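You operate a simulated robot arm through the tools that you are given. There is no shell and no other tool. Be economical: measure what you need, move in short steps, check, and stop when the job is done.

You run a simulated two-armed robot. Do the job below in one go: nothing can be reset, and whatever is moved stays where it is left.

JOB
Turn the flour tin's top to the wide hole, shut the cocoa tin and lay out the long spoon.
Fine: hold each tin steady; long wooden spoon from the corner-end dresser drawer to the dresser top; shut the drawer; other tins stay shut.

The check looks at the end state, three seconds after you hand in, the way a careful person would. Anything else that was tipped, shoved, dropped, spilled or broken makes it a failure.

ROBOT AND FRAMES
Two 7-joint arms with two-finger parallel grippers on one trunk, on a base that drives. Base frame: it is fixed to the floor where the robot stands at the start and does not move with it; the origin is under the middle of the robot, x ahead of it, y to its left, z up. Readings come in mm, degrees, newtons and seconds.
The left shoulder is at the start at [62, 197, 1179], the right one opposite. With the tool pointing down near the work surface each hand reaches from about 100 to 660 mm from the robot's upright axis, wherever it stands, measured 20 degrees to its own side. Places, roughly: corner-end dresser drawer [600, 400, 700]; dresser top [600, -200, 900]; oak dresser top [600, -200, 900]. Payload 1.57 kg a hand.
The tool frame of a hand sits at the grasp point between the pads (the TCP): z along the fingers, y along the line on which they close. The tips reach 30 mm beyond it. Largest opening 110 mm; finger width 24, thickness 12; the body of the gripper, 48 by 112 mm, starts 78 mm behind the TCP.
Orientation is that of the tool frame in the base frame, as a unit quaternion [x, y, z, w]. With the fingers straight down and closing along the base's y, the tool's x points along the base's -x, its y along +y and its z along -z.

CONTROLS
- The arms move only by the tool send_rows. It takes "left_targets", "right_targets" or both (then of equal length, played together; a hand with none holds still); each is a list of rows, each a list of 7 numbers: the shift along the base's x, y, z in mm, then the turn, a rotation vector about the base's x, y, z in degrees, then the finger opening in mm, from 0 to 110. In form: [[tx, ty, tz, wx, wy, wz, gripper], ...]. A call has 1 to 20 rows; each row is the pose to reach, as a shift and turn from the pose commanded when the call began. A row lasts 0.2 s, in which the tool goes at most 50 mm and 8.6 degrees; a call with a longer step from one row to the next is refused whole, and so is a gripper value outside its range. Where a pose cannot be reached the arm comes as near as it can. A force on the tool above 90 N (or 10 N above the force at the start of the call, whichever is more), or a blocked arm, ends the call early, and 0.2 s more pass. Each finger travels about 72 mm/s and halts on what it meets, pressing with about 43 N; the grip force reading is that of the motor and also rises with nothing between the fingers. The clock runs only during rows and for 0.2 s after the last one: add rows that repeat a pose to give the fingers time. The reply holds the time, the measured pose of the TCP, the force on the tool along the base axes, the opening and the grip force, in the units named above and with some noise, with the torque about the TCP (base axes, N m) and any sound that the robot's microphone picked up.
- Cameras (640 x 400 px; columns grow to the right, rows downward): "scene" is now at [94.8, 17.2, 1748.2]; the picture's right is [0.27, -0.96, -0.00], its down [-0.85, -0.24, -0.48] and it looks along [0.46, 0.13, -0.88] (base axes); focal length 284 px, centre (320, 200). "left" rides on the left gripper at [70, -16, -141] in its tool frame; the picture's right is [0.23, 0.97, 0.00], its down [-0.85, 0.20, -0.48] and it looks along [-0.47, 0.11, 0.88] (tool axes); focal length 222 px, centre (320, 200). "right" rides on the right gripper at [70, 16, -141] in its tool frame; the picture's right is [-0.23, 0.97, 0.00], its down [-0.85, -0.20, -0.48] and it looks along [-0.47, -0.11, 0.88] (tool axes); focal length 222 px, centre (320, 200).
- snapshot(camera): a new picture of that camera. The clock stands still meanwhile.
- raise_lower(by): slides the trunk up (or, below 0, down) by that many mm; the arms and the scene camera ride with it, the base frame stays. It gives what a move gives, with no picture.
- roll_base(legs): drives the robot by 1 to 6 legs, each [ahead, left, turn to the left] in mm, mm and degrees, along the robot's own axes; the way and the turn of a leg run together, so that a leg with both is an arc; at most 1500 mm and 180 degrees a leg. The arms and the cameras ride along, it lands a little off, and it stops where it bumps. It gives what a move gives.
- head_to(pan, tilt): turns the head with the scene camera to pan (to the left, within 86 degrees either way) and tilt (down, from -29 to 69), counted from straight ahead of the robot. It gives what a move gives.
- pixel_to_xyz(camera, pixels): for up to 12 pixels [column, row] of the newest picture of that camera ("zoom" is the newest enlarged one), the place [x, y, z] in the base frame of the surface seen there, good to about 3 mm. The clock stands still meanwhile.
- inspect(camera, box): a new picture of the part [left, top, right, bottom] of that camera's present view, enlarged. The clock stands still meanwhile.
- job_done(): hands the job in; it is judged then, once.

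Keep the steps short. Do not move on a guess: measure, check each grasp and each placing, and mend mistakes. In all there are 80 turns and 78 pictures (those below and enlarged ones count). Leave the grippers open and the arms clear of the work at the hand-in unless told otherwise, and finish with a single line.

The tools are called after "Call:" as name(argument=value, ...) on one line, values as JSON. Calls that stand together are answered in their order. send_rows: Moves the arms, as the interface text tells. Its arguments: {"type":"object","properties":{"left_targets":{"type":"array"},"right_targets":{"type":"array"}},"required":[]} The other tools are called the same way: raise_lower (by) slides the trunk up or down; roll_base (legs) drives the base; head_to (pan, tilt) turns the head that bears the scene camera; snapshot (camera) takes a picture; pixel_to_xyz (camera, pixels) gives the place of the surface under pixels of a picture; inspect (camera, box) takes an enlarged picture of a part of a camera's view; job_done () hands the job in.

At the start:

```text
t: 0.0
left_eef_pos: [441.4, 193.3, 1274.0]
left_orientation: [0.0, 1.0, 0.0, 0.0]
left_ft_force: [-0.3, -0.4, -1.2]
left_wrist_torque: [0.0, 0.01, 0.0]
left_finger_gap: 110.1
left_gripper_force: 0.0
right_eef_pos: [352.4, -146.2, 1289.5]
right_orientation: [0.0, 1.0, 0.001, -0.001]
right_ft_force: [-0.7, -0.2, 0.3]
right_wrist_torque: [0.01, 0.04, -0.01]
right_finger_gap: 110.3
right_gripper_force: 0.1
trunk travel left (down, up): [-775.0, 215.0]
robot x, y, heading: [1.4, -1.5, 0.3]
head pan, tilt: [15.7, 61.4]
```

scene: 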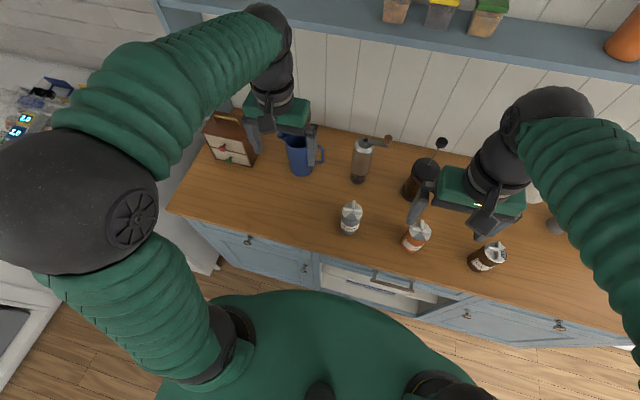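
right: 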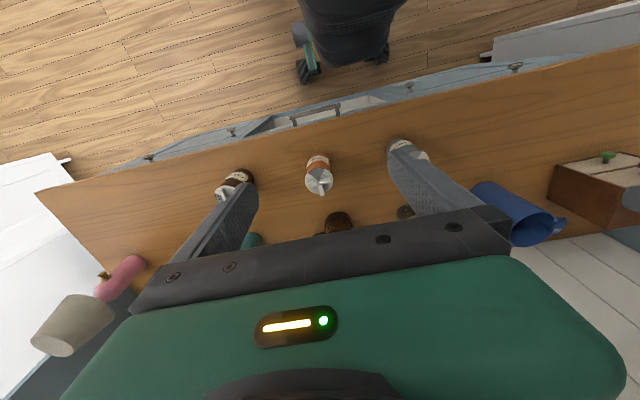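
left: 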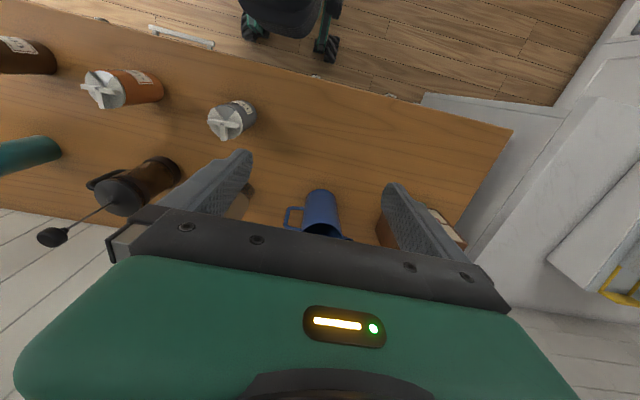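

Three tins with dial tops stand near the dresser's front edge (about px 350,215, 416,235 and 488,257). I'll enlarge them and measure where they are.

Call:
inspect(camera="scene", box=[320, 180, 540, 318])

Call:
inspect(camera="right", box=[200, 120, 456, 280])

Call:
inspect(camera="left", box=[0, 20, 288, 200])

Call:
inspect(camera="scene", box=[160, 200, 480, 400])

Call:
pixel_to_xyz(camera="scene", pixels=[[350, 208], [418, 228], [494, 250], [250, 240], [305, 270], [390, 280], [467, 316], [560, 326], [400, 220], [170, 208], [450, 290], [380, 290]])

```text
2.90 times, centred on (430, 249) of scene
```

zoom: 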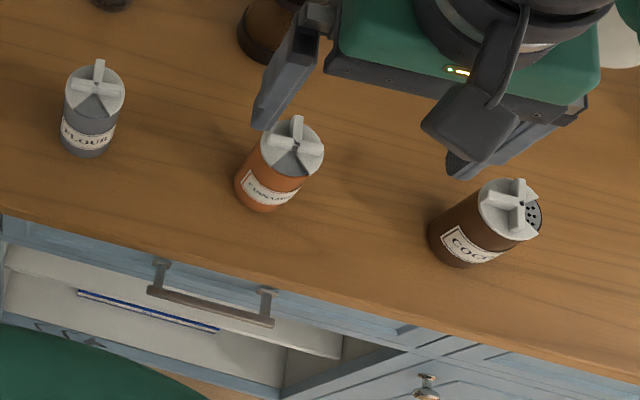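

```text
2.50 times, centred on (328, 200) of right
```

zoom: 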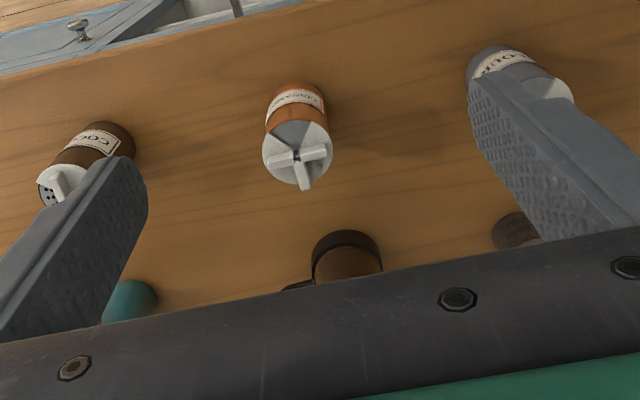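

```text
2.22 times, centred on (144, 110) of left
```

zoom: 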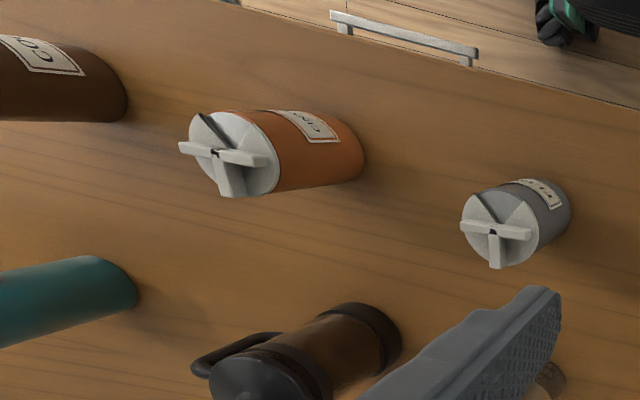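

```text
2.00 times, centred on (320, 300) of scene
```

zoom: 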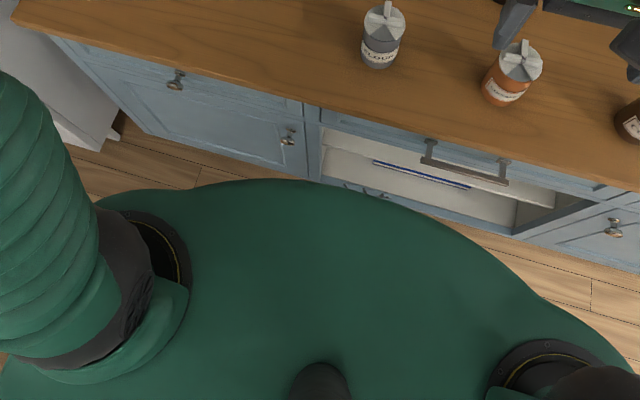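

```text
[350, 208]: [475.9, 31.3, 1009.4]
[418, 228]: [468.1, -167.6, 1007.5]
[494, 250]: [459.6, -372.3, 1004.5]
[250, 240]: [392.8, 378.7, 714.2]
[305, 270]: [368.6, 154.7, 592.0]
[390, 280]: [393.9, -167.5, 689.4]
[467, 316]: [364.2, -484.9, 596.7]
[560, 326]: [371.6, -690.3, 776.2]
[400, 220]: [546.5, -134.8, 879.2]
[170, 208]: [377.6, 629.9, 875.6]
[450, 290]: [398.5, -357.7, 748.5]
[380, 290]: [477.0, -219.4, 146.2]
```

The zoom renders sharply, so I'll enlarge each lid further, along with the drawer front.

Call:
inspect(camera="scene", box=[334, 194, 374, 219])

Call:
inspect(camera="scene", box=[474, 236, 514, 261])

Call:
inspect(camera="left", box=[200, 90, 264, 130])

Call:
inspect(camera="scene", box=[398, 214, 438, 239])

```text
16.00 times, centred on (354, 206) of scene
```

zoom: 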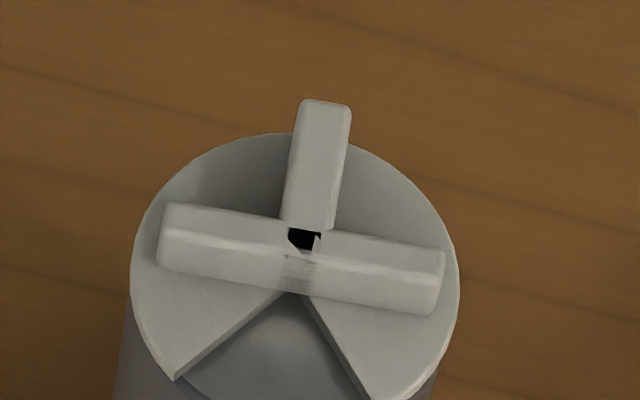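

```text
16.00 times, centred on (494, 248) of scene
```

zoom: 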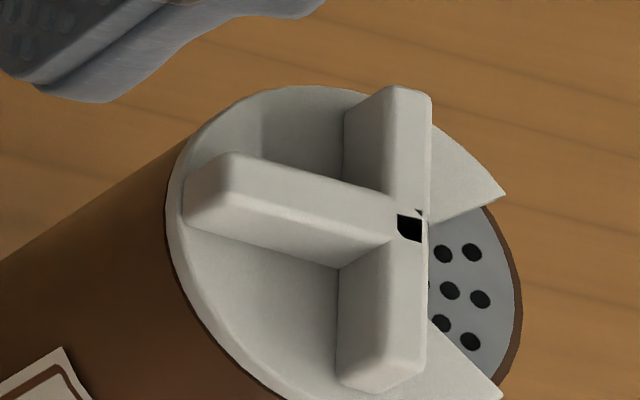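

```text
10.00 times, centred on (232, 110) of left
```

zoom: 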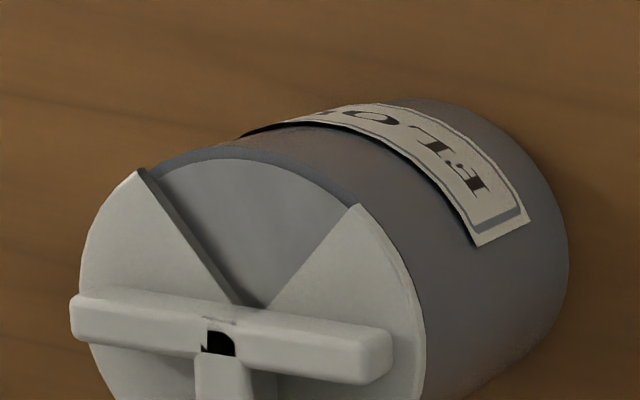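

```text
16.00 times, centred on (418, 226) of scene
```

zoom: 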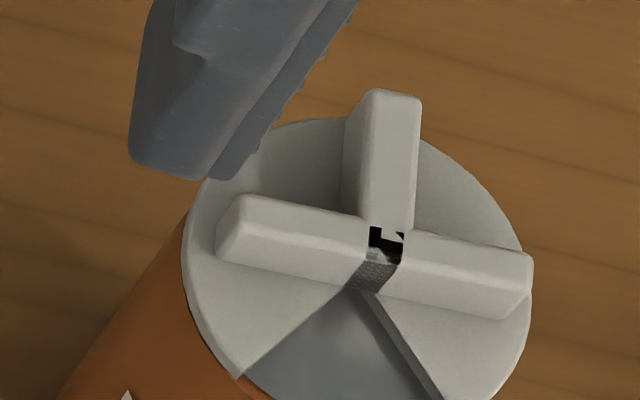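

Each dial is a disc with a window and a T-handle, whose stem points away from the window. Flour and cinnamon have the window towards the label, over the blank plate, so both are shut. Cocoa's window points right, over the small holes. I'll measure the flour tin exactly and look over the drawers.

Call:
inspect(camera="scene", box=[326, 194, 374, 240])

Call:
inspect(camera="scene", box=[160, 200, 340, 312])

Call:
head_to(pan=50, tilt=45)

Call:
snapshot(camera="scene")

```text
8.70 times, centred on (350, 217) of scene
```

zoom: 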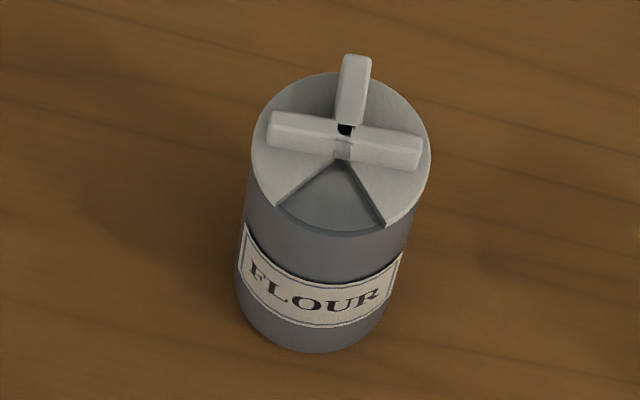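

```text
3.56 times, centred on (250, 256) of scene
```

zoom: 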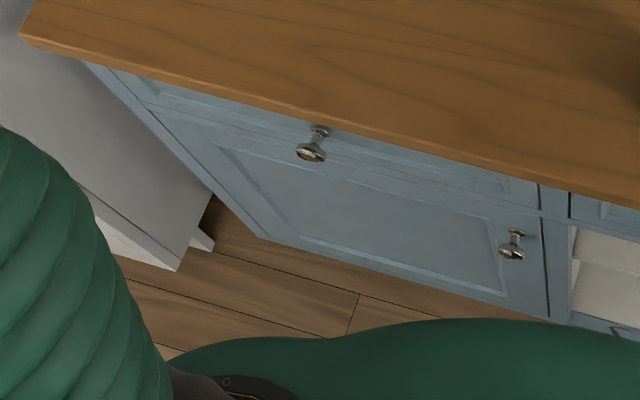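

```text
t: 1.0
left_eef_pos: [440.3, 194.3, 1274.3]
left_orientation: [0.001, 1.0, 0.0, 0.0]
left_ft_force: [-0.7, -0.6, 0.3]
left_wrist_torque: [0.02, -0.02, 0.0]
left_finger_gap: 109.8
left_gripper_force: 0.0
right_eef_pos: [351.2, -144.9, 1290.9]
right_orientation: [0.0, 1.0, 0.0, 0.002]
right_ft_force: [-0.4, -0.4, 0.2]
right_wrist_torque: [0.02, 0.0, -0.01]
right_finger_gap: 110.2
right_gripper_force: 0.1
trunk travel left (down, up): [-775.0, 215.0]
robot x, y, heading: [-3.7, 0.1, 0.0]
head pan, tilt: [50.0, 45.0]
```

```text
64 pictures are left
```

scene: 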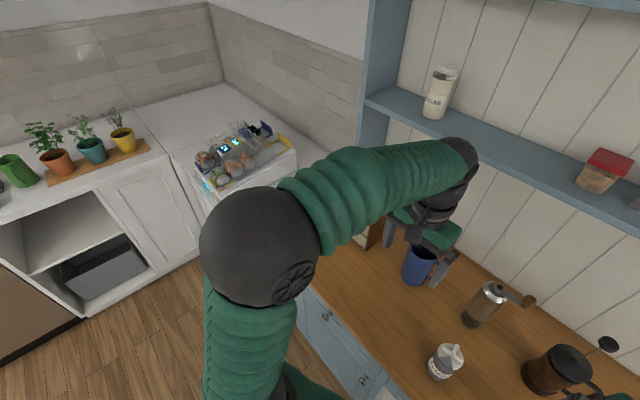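

The corner of the kitchen is at the left, so the corner-end drawer is the left one, with a knob near [393,379]. Now to measure the flour tin.

Call:
head_to(pan=10, tilt=64)

Call:
inspect(camera="scene", box=[250, 140, 410, 240])

```text
t: 2.1
left_eef_pos: [439.7, 194.4, 1274.6]
left_orientation: [-0.001, 1.0, 0.0, 0.0]
left_ft_force: [-0.7, -0.8, 0.7]
left_wrist_torque: [-0.02, 0.03, 0.03]
left_finger_gap: 109.9
left_gripper_force: 0.1
right_eef_pos: [351.4, -145.4, 1290.0]
right_orientation: [0.0, 1.0, 0.0, 0.0]
right_ft_force: [-0.6, 0.6, 0.3]
right_wrist_torque: [0.01, -0.02, 0.0]
right_finger_gap: 110.2
right_gripper_force: 0.1
trunk travel left (down, up): [-775.0, 215.0]
robot x, y, heading: [-0.5, 0.0, 0.3]
head pan, tilt: [10.0, 64.0]
```

```text
4.00 times, centred on (330, 190) of scene
```

zoom: 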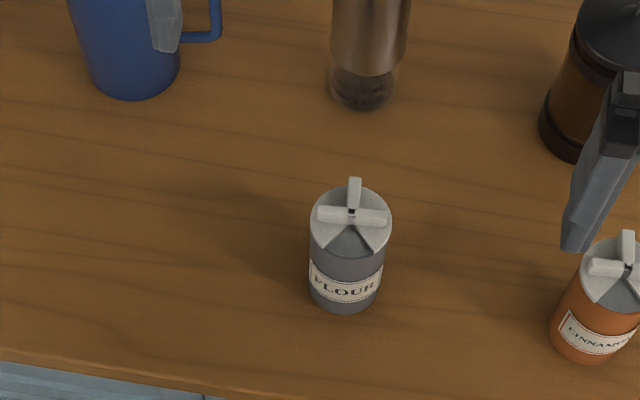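

Call:
inspect(camera="scene", box=[321, 183, 353, 221])

Call:
pixel_to_xyz(camera="scene", pixels=[[339, 187], [337, 194], [334, 200], [347, 200], [341, 216], [335, 225], [300, 225], [270, 236], [328, 194], [347, 196], [418, 160], [395, 168]])

```text
10.53 times, centred on (337, 202) of scene
```

zoom: 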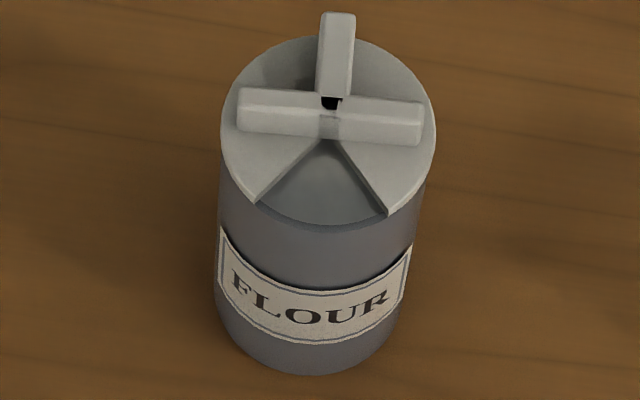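

```text
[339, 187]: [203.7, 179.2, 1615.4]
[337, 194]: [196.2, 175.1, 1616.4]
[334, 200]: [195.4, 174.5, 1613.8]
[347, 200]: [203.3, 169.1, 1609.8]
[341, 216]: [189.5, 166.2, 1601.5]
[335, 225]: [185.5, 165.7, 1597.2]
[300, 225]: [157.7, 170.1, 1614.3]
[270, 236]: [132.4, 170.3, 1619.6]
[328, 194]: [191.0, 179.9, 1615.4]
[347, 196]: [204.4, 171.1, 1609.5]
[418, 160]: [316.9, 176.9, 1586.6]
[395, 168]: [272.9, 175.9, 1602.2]
```

I'll query on the zoom picture this time.

Call:
pixel_to_xyz(camera="zoom", pixels=[[338, 20], [336, 80], [245, 98], [415, 112], [226, 130], [430, 135], [285, 55], [390, 60], [325, 195], [315, 368], [312, 300], [255, 190]])

Call:
inspect(camera="scene", box=[323, 184, 347, 206])

Call:
pixel_to_xyz(camera="zoom", pixels=[[320, 200], [300, 150], [250, 210], [420, 220], [350, 110], [320, 310]])

```text
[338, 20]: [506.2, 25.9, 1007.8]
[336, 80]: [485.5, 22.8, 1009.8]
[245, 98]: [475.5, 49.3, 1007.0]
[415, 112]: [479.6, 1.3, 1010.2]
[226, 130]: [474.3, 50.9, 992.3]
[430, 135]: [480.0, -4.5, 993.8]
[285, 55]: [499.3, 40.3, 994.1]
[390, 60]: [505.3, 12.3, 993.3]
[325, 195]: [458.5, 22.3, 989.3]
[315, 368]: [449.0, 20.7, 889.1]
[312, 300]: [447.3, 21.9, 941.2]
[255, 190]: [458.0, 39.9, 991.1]
```

```text
16.00 times, centred on (335, 195) of scene
```

zoom: 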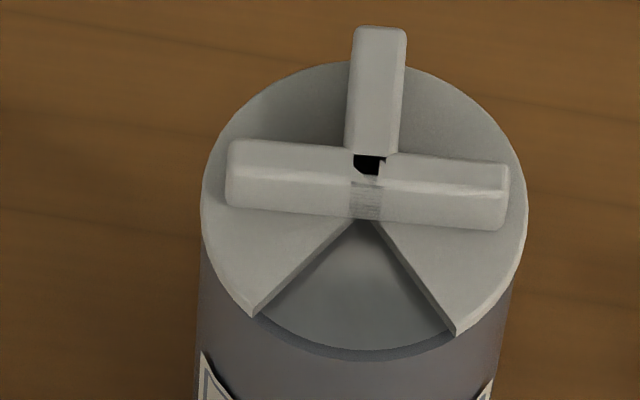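

```text
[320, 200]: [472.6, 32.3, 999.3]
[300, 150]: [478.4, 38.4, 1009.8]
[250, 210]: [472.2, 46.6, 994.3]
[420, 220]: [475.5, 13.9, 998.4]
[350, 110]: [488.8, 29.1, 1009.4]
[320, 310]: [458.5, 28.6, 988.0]
```

Flour tin: axis about (477, 24.5), radius about 28 mm, disc top at z 992, T-handle 16 mm high, tin 876–992. The left hand will hold the body from the front-left, tilted 45°. I'll tilt it while it is still high up.

Call:
send_rows(left_targets=[[-10, -12, -20, 0, -7.5, 0, 110], [-20, -24, -40, 0, -15, 0, 110], [-30, -36, -60, 0, -22.5, 0, 110], [-40, -48, -80, 0, -30, 0, 110], [-50, -60, -100, 0, -37.5, 0, 110], [-60, -74, -120, 0, -45, 0, 110], [-60, -74, -120, 0, -45, 0, 110]])

```text
t: 3.7
left_eef_pos: [442.9, 83.5, 1176.2]
left_orientation: [0.002, 0.924, 0.002, 0.382]
left_ft_force: [0.4, 0.1, 1.7]
left_wrist_torque: [0.06, 0.02, 0.06]
left_finger_gap: 109.8
left_gripper_force: 0.1
left hand out of reach, approached as far as the arm can: row 5, 6, 7
right_eef_pos: [352.8, -150.2, 1288.0]
right_orientation: [0.001, 1.0, 0.002, -0.001]
right_ft_force: [1.3, 0.5, -0.7]
right_wrist_torque: [-0.02, 0.02, -0.05]
right_finger_gap: 110.1
right_gripper_force: 0.1
trunk travel left (down, up): [-775.0, 215.0]
robot x, y, heading: [-0.6, 1.0, -0.1]
head pan, tilt: [10.0, 64.0]
```

The tilted hand is too close to the body to reach. I'll back the base off by 100 mm.

Call:
roll_base(legs=[[-100, 0, 0]])

```text
t: 4.8
left_eef_pos: [348.7, 86.0, 1173.2]
left_orientation: [0.001, 0.925, -0.001, 0.38]
left_ft_force: [0.2, 0.4, 0.1]
left_wrist_torque: [-0.01, 0.03, 0.0]
left_finger_gap: 110.0
left_gripper_force: 0.1
right_eef_pos: [259.6, -145.8, 1289.1]
right_orientation: [0.001, 1.0, 0.0, -0.003]
right_ft_force: [-0.3, 0.2, 0.0]
right_wrist_torque: [-0.05, 0.03, -0.04]
right_finger_gap: 110.3
right_gripper_force: 0.0
trunk travel left (down, up): [-775.0, 215.0]
robot x, y, heading: [-98.4, -0.3, -0.0]
head pan, tilt: [10.0, 64.0]
```

Next I'll yaw the left hand by -35° and bring it to the pre-grasp, 120 mm back from the tin along the approach direction.

Call:
send_rows(left_targets=[[12, -3, -28, 0, 0, -7, 110], [24, -5, -56, 0, 0, -14, 110], [36, -8, -84, 0, 0, -21, 110], [48, -10, -112, 0, 0, -28, 110], [58, -13, -140, 0, 0, -35, 110], [58, -13, -140, 0, 0, -35, 110]])

```text
t: 6.2
left_eef_pos: [348.9, 65.7, 1123.6]
left_orientation: [0.278, 0.882, -0.116, 0.364]
left_ft_force: [0.2, 0.3, 0.0]
left_wrist_torque: [-0.02, -0.02, 0.04]
left_finger_gap: 110.0
left_gripper_force: 0.0
left hand out of reach, approached as far as the arm can: row 1, 3, 4, 5, 6
right_eef_pos: [251.5, -144.1, 1289.5]
right_orientation: [0.0, 1.0, -0.001, -0.001]
right_ft_force: [0.3, -0.4, 0.8]
right_wrist_torque: [-0.02, 0.01, -0.01]
right_finger_gap: 109.9
right_gripper_force: 0.0
trunk travel left (down, up): [-775.0, 215.0]
robot x, y, heading: [-95.1, 4.7, 0.1]
head pan, tilt: [10.0, 64.0]
```

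Call:
send_rows(left_targets=[[30, 0, 0, 0, 0, 0, 110], [60, 0, 0, 0, 0, 0, 110], [60, 0, 0, 0, 0, 0, 110]])

Call:
snapshot(camera="scene")

```text
t: 7.0
left_eef_pos: [386.1, 61.7, 1150.1]
left_orientation: [0.278, 0.881, -0.114, 0.365]
left_ft_force: [0.4, 0.7, 0.6]
left_wrist_torque: [-0.02, -0.01, 0.0]
left_finger_gap: 110.0
left_gripper_force: 0.0
left hand out of reach, approached as far as the arm can: row 1, 2, 3
right_eef_pos: [250.3, -144.9, 1290.3]
right_orientation: [0.0, 1.0, 0.001, 0.0]
right_ft_force: [0.1, 0.0, -0.1]
right_wrist_torque: [-0.02, -0.02, -0.03]
right_finger_gap: 110.3
right_gripper_force: 0.1
trunk travel left (down, up): [-775.0, 215.0]
robot x, y, heading: [-94.6, -0.7, -0.1]
head pan, tilt: [10.0, 64.0]
```

```text
60 pictures are left
```

scene: 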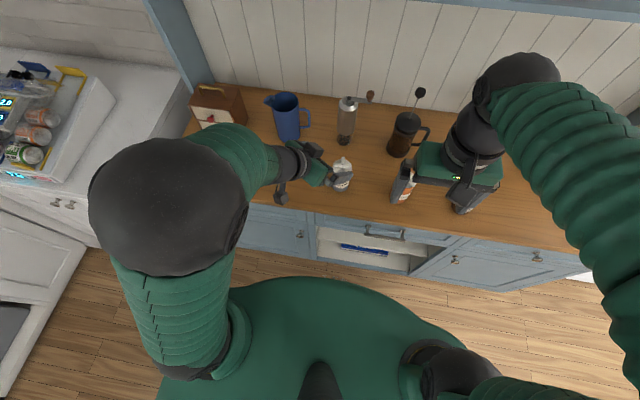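

The wrist is folded too near the shoulder. Raising the trunk moves the shoulders away from the work.

Call:
raise_lower(by=200)

Call:
send_rows(left_targets=[[0, 0, -40, 0, 0, 0, 110], [0, 0, -80, 0, 0, 0, 110], [0, 0, -120, 0, 0, 0, 110], [0, 0, -160, 0, 0, 0, 110], [0, 0, -160, 0, 0, 0, 110]])

```text
t: 9.2
left_eef_pos: [387.6, 60.5, 1350.7]
left_orientation: [0.278, 0.881, -0.115, 0.364]
left_ft_force: [-0.2, 0.5, 0.3]
left_wrist_torque: [-0.02, 0.01, 0.0]
left_finger_gap: 110.3
left_gripper_force: 0.1
right_eef_pos: [251.8, -145.8, 1489.8]
right_orientation: [0.001, 1.0, 0.0, 0.0]
right_ft_force: [0.3, 0.2, 0.1]
right_wrist_torque: [0.0, -0.02, 0.02]
right_finger_gap: 110.1
right_gripper_force: 0.1
trunk travel left (down, up): [-975.0, 15.0]
robot x, y, heading: [-96.6, -1.2, 0.2]
head pan, tilt: [10.0, 64.0]
```

```text
t: 10.4
left_eef_pos: [343.9, 52.3, 1320.5]
left_orientation: [0.278, 0.881, -0.114, 0.365]
left_ft_force: [-0.4, -0.4, 0.1]
left_wrist_torque: [-0.03, 0.03, 0.02]
left_finger_gap: 110.3
left_gripper_force: 0.1
left hand out of reach, approached as far as the arm can: row 1, 2, 3, 4, 5
right_eef_pos: [252.4, -146.1, 1490.2]
right_orientation: [-0.001, 1.0, 0.0, 0.0]
right_ft_force: [0.4, -0.6, -0.6]
right_wrist_torque: [0.04, -0.02, 0.02]
right_finger_gap: 110.0
right_gripper_force: 0.1
trunk travel left (down, up): [-975.0, 15.0]
robot x, y, heading: [-98.0, -2.6, -0.2]
head pan, tilt: [10.0, 64.0]
```

The hand has to swing around the folded zone: forward and up first, then down and back.

Call:
send_rows(left_targets=[[27, -5, 30, 0, 0, 0, 110], [54, -10, 60, 0, 0, 0, 110], [81, -15, 90, 0, 0, 0, 110], [108, -20, 120, 0, 0, 0, 110], [135, -25, 145, 0, 0, 0, 110], [160, -30, 170, 0, 0, 0, 110], [160, -30, 170, 0, 0, 0, 110], [160, -30, 170, 0, 0, 0, 110]])

```text
t: 12.2
left_eef_pos: [493.3, 25.6, 1493.0]
left_orientation: [0.278, 0.881, -0.114, 0.364]
left_ft_force: [-0.2, -0.4, -0.7]
left_wrist_torque: [-0.01, 0.01, -0.01]
left_finger_gap: 109.9
left_gripper_force: 0.0
left hand out of reach, approached as far as the arm can: row 6, 7, 8
right_eef_pos: [252.4, -145.0, 1490.6]
right_orientation: [0.0, 1.0, 0.0, 0.0]
right_ft_force: [0.2, -0.4, 0.2]
right_wrist_torque: [0.0, 0.01, 0.02]
right_finger_gap: 110.1
right_gripper_force: 0.0
trunk travel left (down, up): [-975.0, 15.0]
robot x, y, heading: [-102.6, -2.8, 0.2]
head pan, tilt: [10.0, 64.0]
```

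The command follows the reached pose. Now straight down from here.

Call:
send_rows(left_targets=[[0, 5, -45, 0, 0, 0, 110], [0, 10, -90, 0, 0, 0, 110], [0, 15, -135, 0, 0, 0, 110], [0, 20, -180, 0, 0, 0, 110], [-10, 25, -225, 0, 0, 0, 110], [-20, 30, -270, 0, 0, 0, 110], [-20, 30, -270, 0, 0, 0, 110]])

```text
t: 13.8
left_eef_pos: [388.9, 48.5, 1349.1]
left_orientation: [0.278, 0.882, -0.114, 0.364]
left_ft_force: [-0.7, 0.2, -0.9]
left_wrist_torque: [0.0, 0.02, 0.03]
left_finger_gap: 110.0
left_gripper_force: 0.1
left hand out of reach, approached as far as the arm can: row 1, 2, 3, 4, 5, 6, 7
right_eef_pos: [250.8, -145.5, 1491.0]
right_orientation: [0.0, 1.0, 0.0, 0.0]
right_ft_force: [0.3, 0.0, -0.1]
right_wrist_torque: [0.0, 0.01, -0.01]
right_finger_gap: 110.0
right_gripper_force: 0.0
trunk travel left (down, up): [-975.0, 15.0]
robot x, y, heading: [-99.1, 2.3, -0.3]
head pan, tilt: [10.0, 64.0]
```

From the boundary points, the tilted pose is reachable only when the hand is not much below the shoulder. So the trunk should go down, not up. I'll lift the left hand, then lower the trunk.

Call:
send_rows(left_targets=[[-10, 5, 40, 0, 0, 0, 110], [-20, 10, 80, 0, 0, 0, 110], [-30, 15, 120, 0, 0, 0, 110], [-30, 15, 120, 0, 0, 0, 110]])

Call:
raise_lower(by=-390)

Call:
snapshot(camera="scene")

```text
t: 14.8
left_eef_pos: [359.7, 64.2, 1469.5]
left_orientation: [0.276, 0.882, -0.115, 0.365]
left_ft_force: [0.3, 0.2, 0.8]
left_wrist_torque: [-0.01, -0.02, -0.01]
left_finger_gap: 110.1
left_gripper_force: 0.1
right_eef_pos: [252.0, -143.8, 1489.8]
right_orientation: [0.0, 1.0, -0.001, 0.0]
right_ft_force: [-0.3, -0.9, 0.7]
right_wrist_torque: [-0.01, 0.05, 0.0]
right_finger_gap: 109.8
right_gripper_force: 0.0
trunk travel left (down, up): [-975.0, 15.0]
robot x, y, heading: [-98.0, -1.6, 0.1]
head pan, tilt: [10.0, 64.0]
```

```text
t: 18.5
left_eef_pos: [357.9, 63.6, 1078.7]
left_orientation: [0.278, 0.882, -0.115, 0.364]
left_ft_force: [-0.3, -0.3, 0.4]
left_wrist_torque: [-0.01, 0.01, -0.02]
left_finger_gap: 110.0
left_gripper_force: 0.0
right_eef_pos: [250.4, -145.2, 1099.7]
right_orientation: [0.001, 1.0, 0.001, 0.0]
right_ft_force: [-0.6, 0.5, -0.3]
right_wrist_torque: [0.01, 0.02, -0.01]
right_finger_gap: 110.0
right_gripper_force: 0.0
trunk travel left (down, up): [-585.0, 405.0]
robot x, y, heading: [-99.6, 0.8, 0.0]
head pan, tilt: [10.0, 64.0]
```

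```text
59 pictures are left
```

scene: 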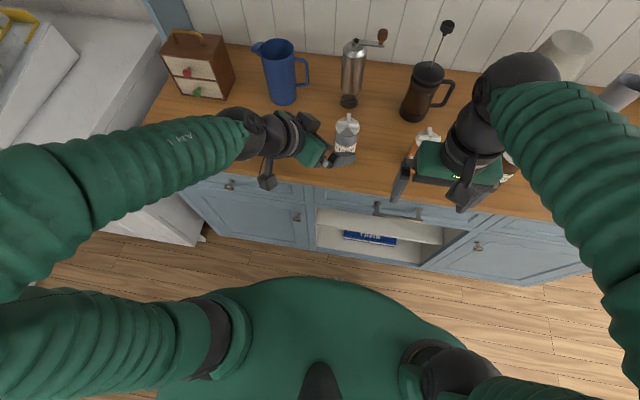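

Shoulder now at z 989. I'll pull the left hand back a bit, then drive 97 mm ahead so the hand sits at its pre-grasp.

Call:
send_rows(left_targets=[[-25, 5, -15, 0, 0, 0, 110], [-50, 10, -30, 0, 0, 0, 110], [-50, 10, -30, 0, 0, 0, 110]])

Call:
roll_base(legs=[[97, 0, 0]])

```text
t: 19.3
left_eef_pos: [309.0, 74.2, 1049.1]
left_orientation: [0.277, 0.882, -0.114, 0.364]
left_ft_force: [0.2, -0.6, 0.2]
left_wrist_torque: [-0.01, 0.0, 0.01]
left_finger_gap: 110.2
left_gripper_force: 0.1
right_eef_pos: [251.1, -145.4, 1101.4]
right_orientation: [0.0, 1.0, 0.0, -0.001]
right_ft_force: [-0.5, -0.5, 1.3]
right_wrist_torque: [0.01, 0.01, -0.04]
right_finger_gap: 110.1
right_gripper_force: 0.0
trunk travel left (down, up): [-585.0, 405.0]
robot x, y, heading: [-96.9, 1.0, -0.0]
head pan, tilt: [10.0, 64.0]
```

```text
t: 20.5
left_eef_pos: [403.4, 73.8, 1049.6]
left_orientation: [0.277, 0.881, -0.115, 0.365]
left_ft_force: [0.1, 0.3, 0.1]
left_wrist_torque: [0.01, -0.01, 0.05]
left_finger_gap: 110.2
left_gripper_force: 0.1
right_eef_pos: [346.6, -145.0, 1100.9]
right_orientation: [0.0, 1.0, 0.0, 0.0]
right_ft_force: [-0.5, -0.1, -0.2]
right_wrist_torque: [-0.01, -0.01, -0.01]
right_finger_gap: 109.9
right_gripper_force: 0.1
trunk travel left (down, up): [-585.0, 405.0]
robot x, y, heading: [-4.2, -0.6, 0.0]
head pan, tilt: [10.0, 64.0]
```

I'll go along the approach direction to straddle the flour tin, still open.

Call:
send_rows(left_targets=[[4, 0, -24, 0, 0, 0, 110], [21, -12, -45, 0, 0, 0, 110], [38, -24, -66, 0, 0, 0, 110], [55, -36, -87, 0, 0, 0, 110], [71, -48, -107, 0, 0, 0, 110], [71, -48, -107, 0, 0, 0, 110]])

Call:
inspect(camera="scene", box=[240, 60, 480, 210])

```text
t: 21.9
left_eef_pos: [474.8, 26.1, 942.9]
left_orientation: [0.278, 0.881, -0.115, 0.364]
left_ft_force: [-0.4, 0.6, -1.1]
left_wrist_torque: [0.03, 0.03, 0.01]
left_finger_gap: 110.4
left_gripper_force: 0.1
left hand out of reach, approached as far as the arm can: row 1
right_eef_pos: [345.1, -145.1, 1101.3]
right_orientation: [0.0, 1.0, 0.001, -0.001]
right_ft_force: [-0.2, 0.0, 0.0]
right_wrist_torque: [0.01, 0.0, 0.02]
right_finger_gap: 109.9
right_gripper_force: 0.0
trunk travel left (down, up): [-585.0, 405.0]
robot x, y, heading: [-4.9, -3.0, 0.2]
head pan, tilt: [10.0, 64.0]
```

```text
2.67 times, centred on (360, 135) of scene
```

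zoom: 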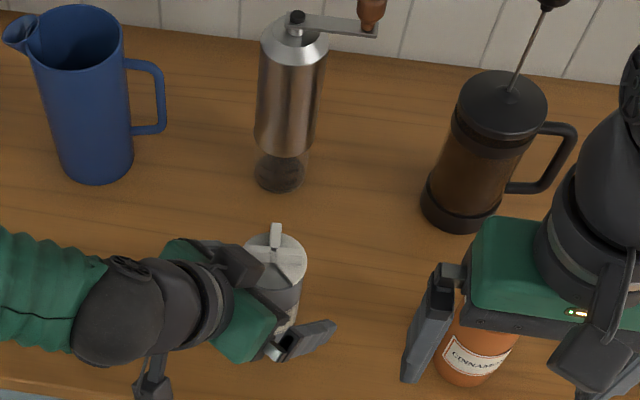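

The fingers straddle the tin evenly. Closing the left hand on it.

Call:
send_rows(left_targets=[[0, 0, 0, 0, 0, 0, 70], [0, 0, 0, 0, 0, 0, 62], [0, 0, 0, 0, 0, 0, 58], [0, 0, 0, 0, 0, 0, 50], [0, 0, 0, 0, 0, 0, 45], [0, 0, 0, 0, 0, 0, 45]])

Call:
inspect(camera="scene", box=[318, 130, 382, 190])

Call:
pixel_to_xyz(camera="zoom", pixels=[[340, 100], [320, 150], [250, 150], [390, 150], [320, 200], [350, 60], [280, 120], [380, 110]])

```text
t: 23.3
left_eef_pos: [475.3, 25.9, 941.8]
left_orientation: [0.277, 0.882, -0.115, 0.364]
left_ft_force: [0.3, 0.9, -0.6]
left_wrist_torque: [0.03, 0.02, 0.02]
left_finger_gap: 59.0
left_gripper_force: 42.8
right_eef_pos: [347.2, -145.3, 1099.9]
right_orientation: [0.0, 1.0, 0.0, 0.0]
right_ft_force: [0.3, 0.2, -0.4]
right_wrist_torque: [-0.05, 0.03, -0.04]
right_finger_gap: 109.8
right_gripper_force: 0.0
trunk travel left (down, up): [-585.0, 405.0]
robot x, y, heading: [-4.8, 3.2, 0.2]
head pan, tilt: [10.0, 64.0]
```

```text
6.67 times, centred on (350, 160) of scene
```

zoom: 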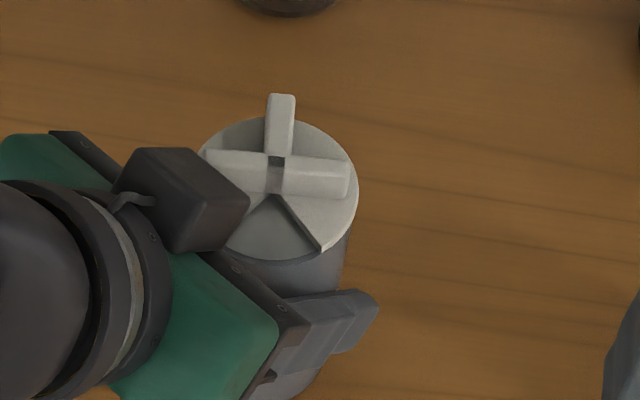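

```text
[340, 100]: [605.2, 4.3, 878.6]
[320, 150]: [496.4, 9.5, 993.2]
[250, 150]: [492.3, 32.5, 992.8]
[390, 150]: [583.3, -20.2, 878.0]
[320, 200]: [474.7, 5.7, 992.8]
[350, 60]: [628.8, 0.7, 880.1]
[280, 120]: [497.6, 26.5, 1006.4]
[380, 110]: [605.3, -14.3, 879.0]
```

Held (59 mm, 43 N). Now I'll measure the handle and the nearby left knuckle, for clearance to the right hand.

Call:
pixel_to_xyz(camera="zoom", pixels=[[283, 100], [280, 145], [212, 155], [345, 165], [212, 170], [340, 190], [245, 200], [230, 235], [185, 155], [180, 240], [285, 300], [370, 300]])

```text
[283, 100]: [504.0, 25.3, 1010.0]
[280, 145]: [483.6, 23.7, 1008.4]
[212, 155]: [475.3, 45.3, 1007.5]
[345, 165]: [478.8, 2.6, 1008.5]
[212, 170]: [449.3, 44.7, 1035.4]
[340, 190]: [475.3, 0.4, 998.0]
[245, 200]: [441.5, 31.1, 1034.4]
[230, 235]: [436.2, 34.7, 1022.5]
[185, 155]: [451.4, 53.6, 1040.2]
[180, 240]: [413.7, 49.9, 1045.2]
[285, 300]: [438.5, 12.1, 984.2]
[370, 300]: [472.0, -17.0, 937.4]
```

Left parts stay about 35 mm from the tin axis; the right fingers within about 21 mm on that side. I'll bring the right hand over the dial, yawed +94° so its fingers close along the stem, with a 48 mm opening, hovering high.

Call:
send_rows(right_targets=[[12, 14, 0, 0, 0, 7.8, 100], [24, 28, 0, 0, 0, 15.7, 90], [36, 43, 0, 0, 0, 23.5, 80], [48, 57, 0, 0, 0, 31.3, 70], [60, 71, 0, 0, 0, 39.2, 60], [72, 85, 0, 0, 0, 47, 50], [84, 100, 0, 0, 0, 54.8, 48], [96, 114, 0, 0, 0, 62.7, 48], [108, 128, 0, 0, 0, 70.5, 48], [120, 142, 0, 0, 0, 78.3, 48], [132, 157, 0, 0, 0, 86.2, 48], [144, 171, 0, 0, 0, 94, 48], [144, 171, -20, 0, 0, 94, 48], [144, 171, -20, 0, 0, 94, 48]])

Call:
snapshot(camera="right")

Call:
snapshot(camera="scene")

```text
t: 26.3
left_eef_pos: [475.9, 26.5, 942.7]
left_orientation: [0.276, 0.882, -0.115, 0.365]
left_ft_force: [0.5, -0.5, -0.6]
left_wrist_torque: [0.0, 0.01, 0.0]
left_finger_gap: 58.8
left_gripper_force: 43.1
right_eef_pos: [491.4, 25.7, 1079.5]
right_orientation: [0.731, -0.682, 0.0, 0.0]
right_ft_force: [-0.1, -0.2, -1.1]
right_wrist_torque: [0.04, 0.0, -0.04]
right_finger_gap: 48.0
right_gripper_force: 0.0
trunk travel left (down, up): [-585.0, 405.0]
robot x, y, heading: [-4.4, 2.0, -0.3]
head pan, tilt: [10.0, 64.0]
```

```text
56 pictures are left
```

right: 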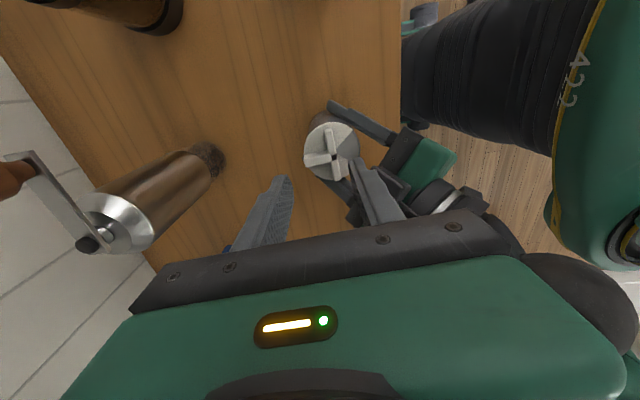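

```text
55 pictures are left
```

scene: 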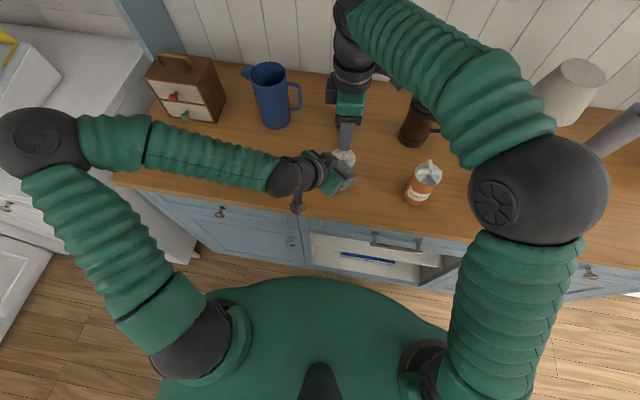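

Exactly in place. I'll check the grinder's distance and the handle alignment before going down.

Call:
pixel_to_xyz(camera="right", pixels=[[120, 215], [108, 228], [150, 185], [205, 165], [318, 160], [331, 160], [30, 160]])

Call:
inspect(camera="right", box=[240, 95, 420, 225])

Call:
pixel_to_xyz(camera="zoom", pixels=[[232, 220], [290, 218], [310, 150], [312, 275], [325, 220], [120, 300], [430, 260]])

```text
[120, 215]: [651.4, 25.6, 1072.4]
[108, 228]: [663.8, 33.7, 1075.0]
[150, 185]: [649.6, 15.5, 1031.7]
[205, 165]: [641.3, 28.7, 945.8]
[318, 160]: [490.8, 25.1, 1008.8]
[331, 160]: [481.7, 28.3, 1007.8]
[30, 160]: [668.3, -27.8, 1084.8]
```

```text
3.08 times, centred on (330, 160) of right
```

zoom: 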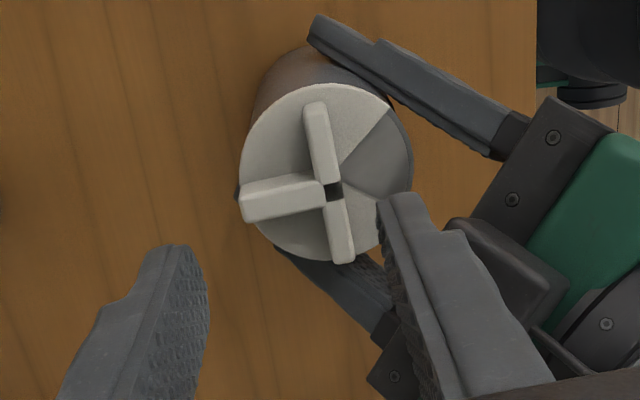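

```text
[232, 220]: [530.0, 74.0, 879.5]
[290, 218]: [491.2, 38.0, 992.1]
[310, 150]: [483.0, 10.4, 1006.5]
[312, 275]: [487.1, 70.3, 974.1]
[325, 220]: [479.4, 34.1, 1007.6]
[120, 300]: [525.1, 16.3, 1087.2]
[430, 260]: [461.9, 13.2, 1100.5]
```

Clear of the grinder (x over 640). Lowering so the tips sit about 4 mm above the disc.

Call:
send_rows(right_targets=[[0, 0, -20, 0, 0, 0, 48], [0, 0, -40, 0, 0, 0, 48], [0, 0, -53, 0, 0, 0, 48], [0, 0, -53, 0, 0, 0, 48]])

Call:
inspect(camera="right", box=[240, 115, 420, 245])

```text
t: 27.3
left_eef_pos: [476.0, 26.9, 941.9]
left_orientation: [0.277, 0.881, -0.116, 0.365]
left_ft_force: [0.6, 0.3, -0.1]
left_wrist_torque: [0.03, 0.01, -0.02]
left_finger_gap: 58.7
left_gripper_force: 43.3
right_eef_pos: [491.2, 26.3, 1026.7]
right_orientation: [0.731, -0.682, -0.001, 0.001]
right_ft_force: [-0.7, -0.1, -0.7]
right_wrist_torque: [0.02, 0.0, -0.01]
right_finger_gap: 47.9
right_gripper_force: 0.0
trunk travel left (down, up): [-585.0, 405.0]
robot x, y, heading: [-0.4, 0.2, 0.0]
head pan, tilt: [10.0, 64.0]
```

```text
3.08 times, centred on (330, 180) of right
```

zoom: 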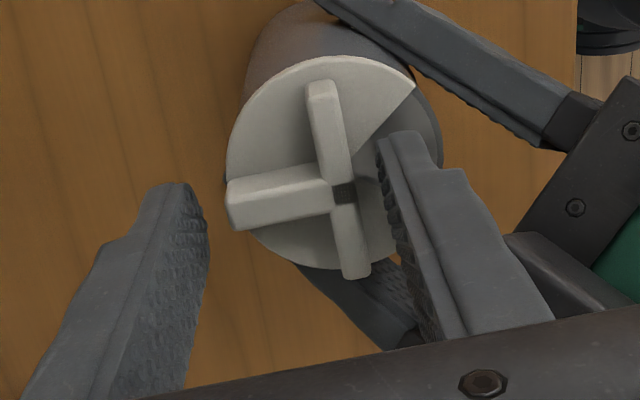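

Good straddle. Closing on the stem and bar.

Call:
send_rows(right_targets=[[0, 0, 0, 0, 0, 0, 44], [0, 0, 0, 0, 0, 0, 40], [0, 0, 0, 0, 0, 0, 36], [0, 0, 0, 0, 0, 0, 32], [0, 0, 0, 0, 0, 0, 28], [0, 0, 0, 0, 0, 0, 26]])

Call:
inspect(camera="right", box=[240, 115, 420, 245])

```text
t: 28.7
left_eef_pos: [475.7, 26.7, 943.0]
left_orientation: [0.277, 0.881, -0.115, 0.365]
left_ft_force: [5.6, 0.1, -1.9]
left_wrist_torque: [-0.02, 0.39, 0.05]
left_finger_gap: 58.9
left_gripper_force: 42.9
right_eef_pos: [491.5, 26.5, 1028.2]
right_orientation: [0.731, -0.682, -0.001, 0.0]
right_ft_force: [-7.0, -0.3, 2.0]
right_wrist_torque: [-0.01, 0.19, -0.02]
right_finger_gap: 32.9
right_gripper_force: 41.1
trunk travel left (down, up): [-585.0, 405.0]
robot x, y, heading: [-7.2, -0.4, 0.2]
head pan, tilt: [10.0, 64.0]
```

```text
3.08 times, centred on (330, 180) of right
```

zoom: 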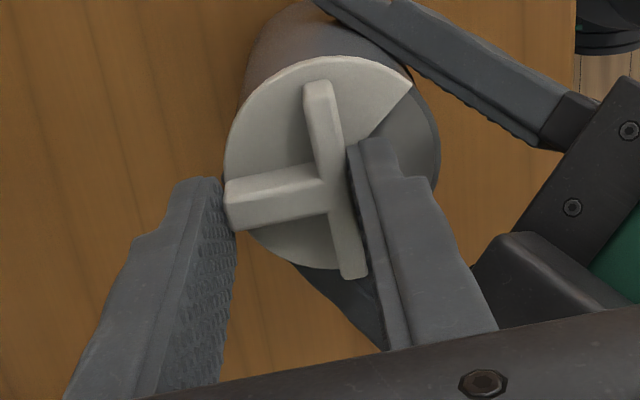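

Held firmly (32.9 mm). I'll turn the dial clockwise by 32° about the tin axis, at about (478.5, 25.6), and look underneath.

Call:
send_rows(right_targets=[[0, -1.8, 0, 0, 0, -8, 26], [-0.25, -3.6, 0, 0, 0, -16, 26], [-0.75, -5.3, 0, 0, 0, -24, 26], [-1.5, -7.0, 0, 0, 0, -32, 26], [-1.5, -7.0, 0, 0, 0, -32, 26]])

Call:
inspect(camera="right", box=[240, 115, 420, 245])

Call:
inspect(camera="scene", box=[318, 130, 382, 190])

```text
t: 29.9
left_eef_pos: [477.2, 26.2, 942.6]
left_orientation: [0.277, 0.882, -0.115, 0.365]
left_ft_force: [21.3, 4.1, -5.5]
left_wrist_torque: [-0.11, 1.3, -0.72]
left_finger_gap: 58.5
left_gripper_force: 43.1
right_eef_pos: [488.3, 20.0, 1027.5]
right_orientation: [-0.515, 0.857, 0.001, -0.002]
right_ft_force: [-21.1, -4.8, 7.1]
right_wrist_torque: [-0.17, 0.68, 0.96]
right_finger_gap: 37.4
right_gripper_force: 43.5
trunk travel left (down, up): [-585.0, 405.0]
robot x, y, heading: [-4.1, -3.0, 0.1]
head pan, tilt: [10.0, 64.0]
```

```text
3.08 times, centred on (330, 180) of right
```

zoom: 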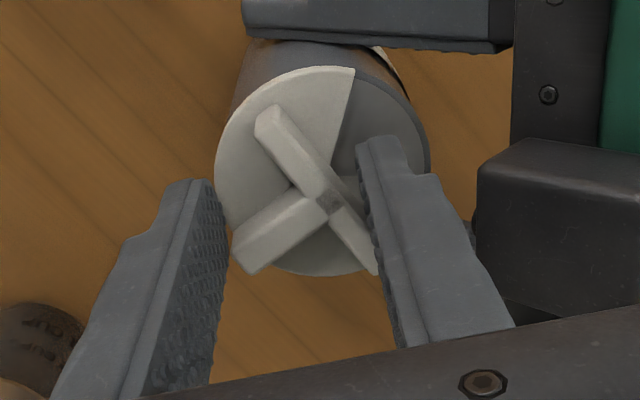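

```text
6.67 times, centred on (350, 160) of scene
```

zoom: 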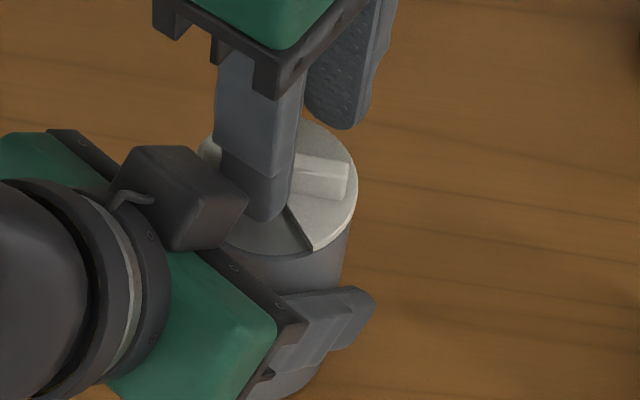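

The hand turned but the dial hardly did: torque about 1 N·m and the pads cammed open, so this direction looks like a stop. I'll turn back and try 16° counter-clockwise as a test.

Call:
send_rows(right_targets=[[0.75, 1.7, 0, 0, 0, 8, 26], [1.25, 3.4, 0, 0, 0, 16, 26], [1.5, 5.2, 0, 0, 0, 24, 26], [1.5, 7.0, 0, 0, 0, 32, 26], [1.2, 8.8, 0, 0, 0, 40, 26], [0.75, 10.5, 0, 0, 0, 48, 26], [0.75, 10.5, 0, 0, 0, 48, 26]])

Call:
inspect(camera="right", box=[240, 115, 420, 245])

```text
t: 31.5
left_eef_pos: [476.2, 27.8, 943.6]
left_orientation: [0.276, 0.882, -0.113, 0.366]
left_ft_force: [11.0, 30.8, 9.2]
left_wrist_torque: [-1.53, -0.07, 0.05]
left_finger_gap: 58.3
left_gripper_force: 43.0
right_eef_pos: [491.7, 28.1, 1027.7]
right_orientation: [0.819, -0.574, 0.001, 0.004]
right_ft_force: [-6.6, -30.6, 0.7]
right_wrist_torque: [-0.96, 0.03, 0.37]
right_finger_gap: 36.4
right_gripper_force: 43.4
trunk travel left (down, up): [-585.0, 405.0]
robot x, y, heading: [-3.8, -1.6, 0.1]
head pan, tilt: [10.0, 64.0]
```

```text
3.08 times, centred on (330, 180) of right
```

zoom: 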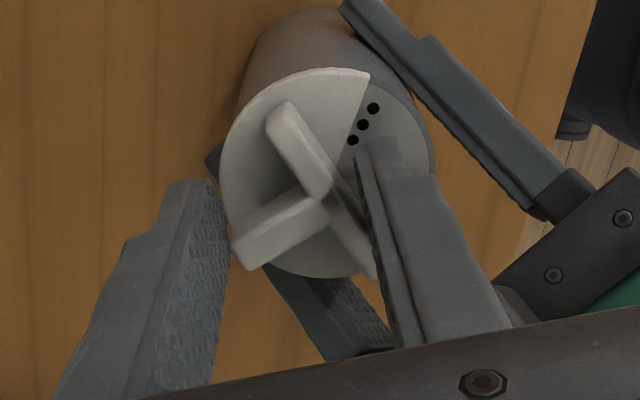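

Counter-clockwise works: the small holes appear at the window's edge. So the order is shut, then small, then probably wide. I'll release, lift and measure the dial's angle.

Call:
send_rows(right_targets=[[0, 0, 0, 0, 0, 0, 40], [0, 0, 0, 0, 0, 0, 50], [0, 0, 0, 0, 0, 0, 50], [0, 0, 20, 0, 0, 0, 50], [0, 0, 45, 0, 0, 0, 50], [0, 0, 75, 0, 0, 0, 50], [0, 0, 75, 0, 0, 0, 50]])

Call:
inspect(camera="right", box=[240, 65, 420, 195])

Call:
pixel_to_xyz(camera="zoom", pixels=[[270, 130], [320, 190], [330, 200], [345, 240], [240, 240], [280, 215], [300, 160], [230, 180], [400, 160], [340, 120]])

```text
t: 33.1
left_eef_pos: [475.1, 26.9, 942.7]
left_orientation: [0.277, 0.882, -0.116, 0.364]
left_ft_force: [-0.6, -1.4, 1.0]
left_wrist_torque: [-0.01, 0.02, 0.0]
left_finger_gap: 58.3
left_gripper_force: 43.0
right_eef_pos: [491.3, 30.6, 1102.1]
right_orientation: [0.819, -0.574, 0.0, 0.0]
right_ft_force: [0.6, -1.3, 0.9]
right_wrist_torque: [0.0, -0.01, 0.02]
right_finger_gap: 50.1
right_gripper_force: 0.1
trunk travel left (down, up): [-585.0, 405.0]
robot x, y, heading: [-5.9, 2.8, 0.3]
head pan, tilt: [10.0, 64.0]
```

```text
3.08 times, centred on (330, 130) of right
```

zoom: 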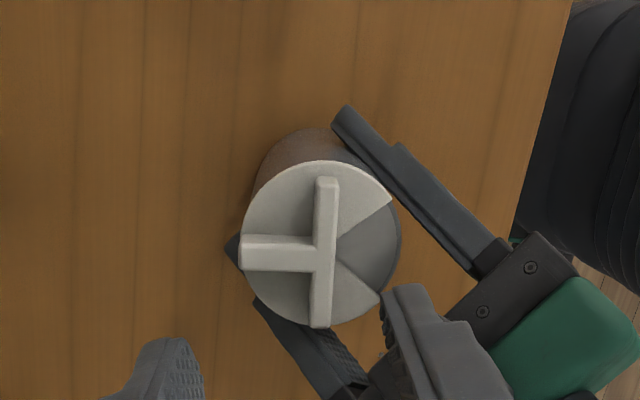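

```text
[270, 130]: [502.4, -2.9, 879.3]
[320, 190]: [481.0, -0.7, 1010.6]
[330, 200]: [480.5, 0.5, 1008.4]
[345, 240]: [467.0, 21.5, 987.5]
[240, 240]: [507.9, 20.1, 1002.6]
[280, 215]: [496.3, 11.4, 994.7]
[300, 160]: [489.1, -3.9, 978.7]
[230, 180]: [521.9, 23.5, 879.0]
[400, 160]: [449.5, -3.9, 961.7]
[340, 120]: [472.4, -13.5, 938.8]
```

On release the dial snapped back to shut, so it has detents, and counter-clockwise is the opening direction. I'll unwind the right hand to yaw -86° so it has 180° of counter-clockwise travel.

Call:
send_rows(right_targets=[[0, 0, 0, 0, 0, -8.5, 50], [0, 0, 0, 0, 0, -17, 50], [0, 0, 0, 0, 0, -25.5, 50], [0, 0, 0, 0, 0, -34, 50], [0, 0, 0, 0, 0, -42.5, 50], [0, 0, 0, 0, 0, -51, 50], [0, 0, 0, 0, 0, -59.5, 50], [0, 0, 0, 0, 0, -68, 50], [0, 0, 0, 0, 0, -76.5, 50], [0, 0, 0, 0, 0, -85, 50], [0, 0, 0, 0, 0, -93.5, 50], [0, 0, 0, 0, 0, -102, 50], [0, 0, 0, 0, 0, -110.5, 50], [0, 0, 0, 0, 0, -119, 50], [0, 0, 0, 0, 0, -127.5, 50], [0, 0, 0, 0, 0, -136, 50], [0, 0, 0, 0, 0, -144.5, 50], [0, 0, 0, 0, 0, -153, 50], [0, 0, 0, 0, 0, -161.5, 50], [0, 0, 0, 0, 0, -170, 50]])

Call:
send_rows(right_targets=[[0, -2, 0, 0, 0, -8.5, 48], [0, -3, 0, 0, 0, -17, 48], [0, -4, -20, 0, 0, -26, 48], [0, -4, -45, 0, 0, -26, 48], [0, -4, -45, 0, 0, -26, 48]])

Call:
snapshot(camera="right")

```text
t: 37.3
left_eef_pos: [474.4, 26.8, 942.2]
left_orientation: [0.278, 0.881, -0.115, 0.364]
left_ft_force: [0.2, 0.3, 0.2]
left_wrist_torque: [0.0, 0.0, 0.01]
left_finger_gap: 58.3
left_gripper_force: 43.2
right_eef_pos: [490.9, 31.0, 1101.6]
right_orientation: [0.501, 0.866, -0.001, -0.001]
right_ft_force: [0.2, -0.3, -0.3]
right_wrist_torque: [-0.01, 0.01, 0.01]
right_finger_gap: 49.9
right_gripper_force: 0.1
trunk travel left (down, up): [-585.0, 405.0]
robot x, y, heading: [-3.2, -0.6, 0.2]
head pan, tilt: [10.0, 64.0]
```

```text
refused: row 3 steps farther than a row can; nothing moved
```

```text
47 pictures are left
```

right: 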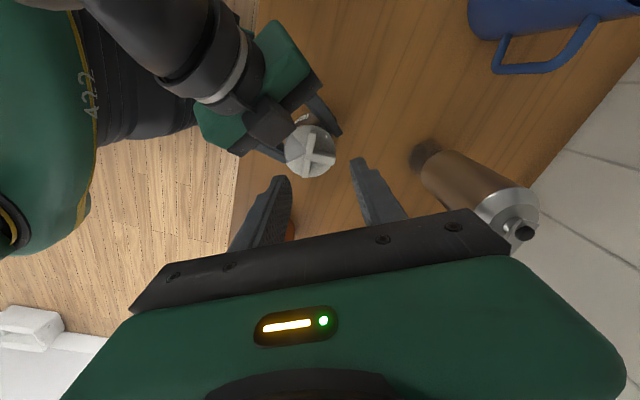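

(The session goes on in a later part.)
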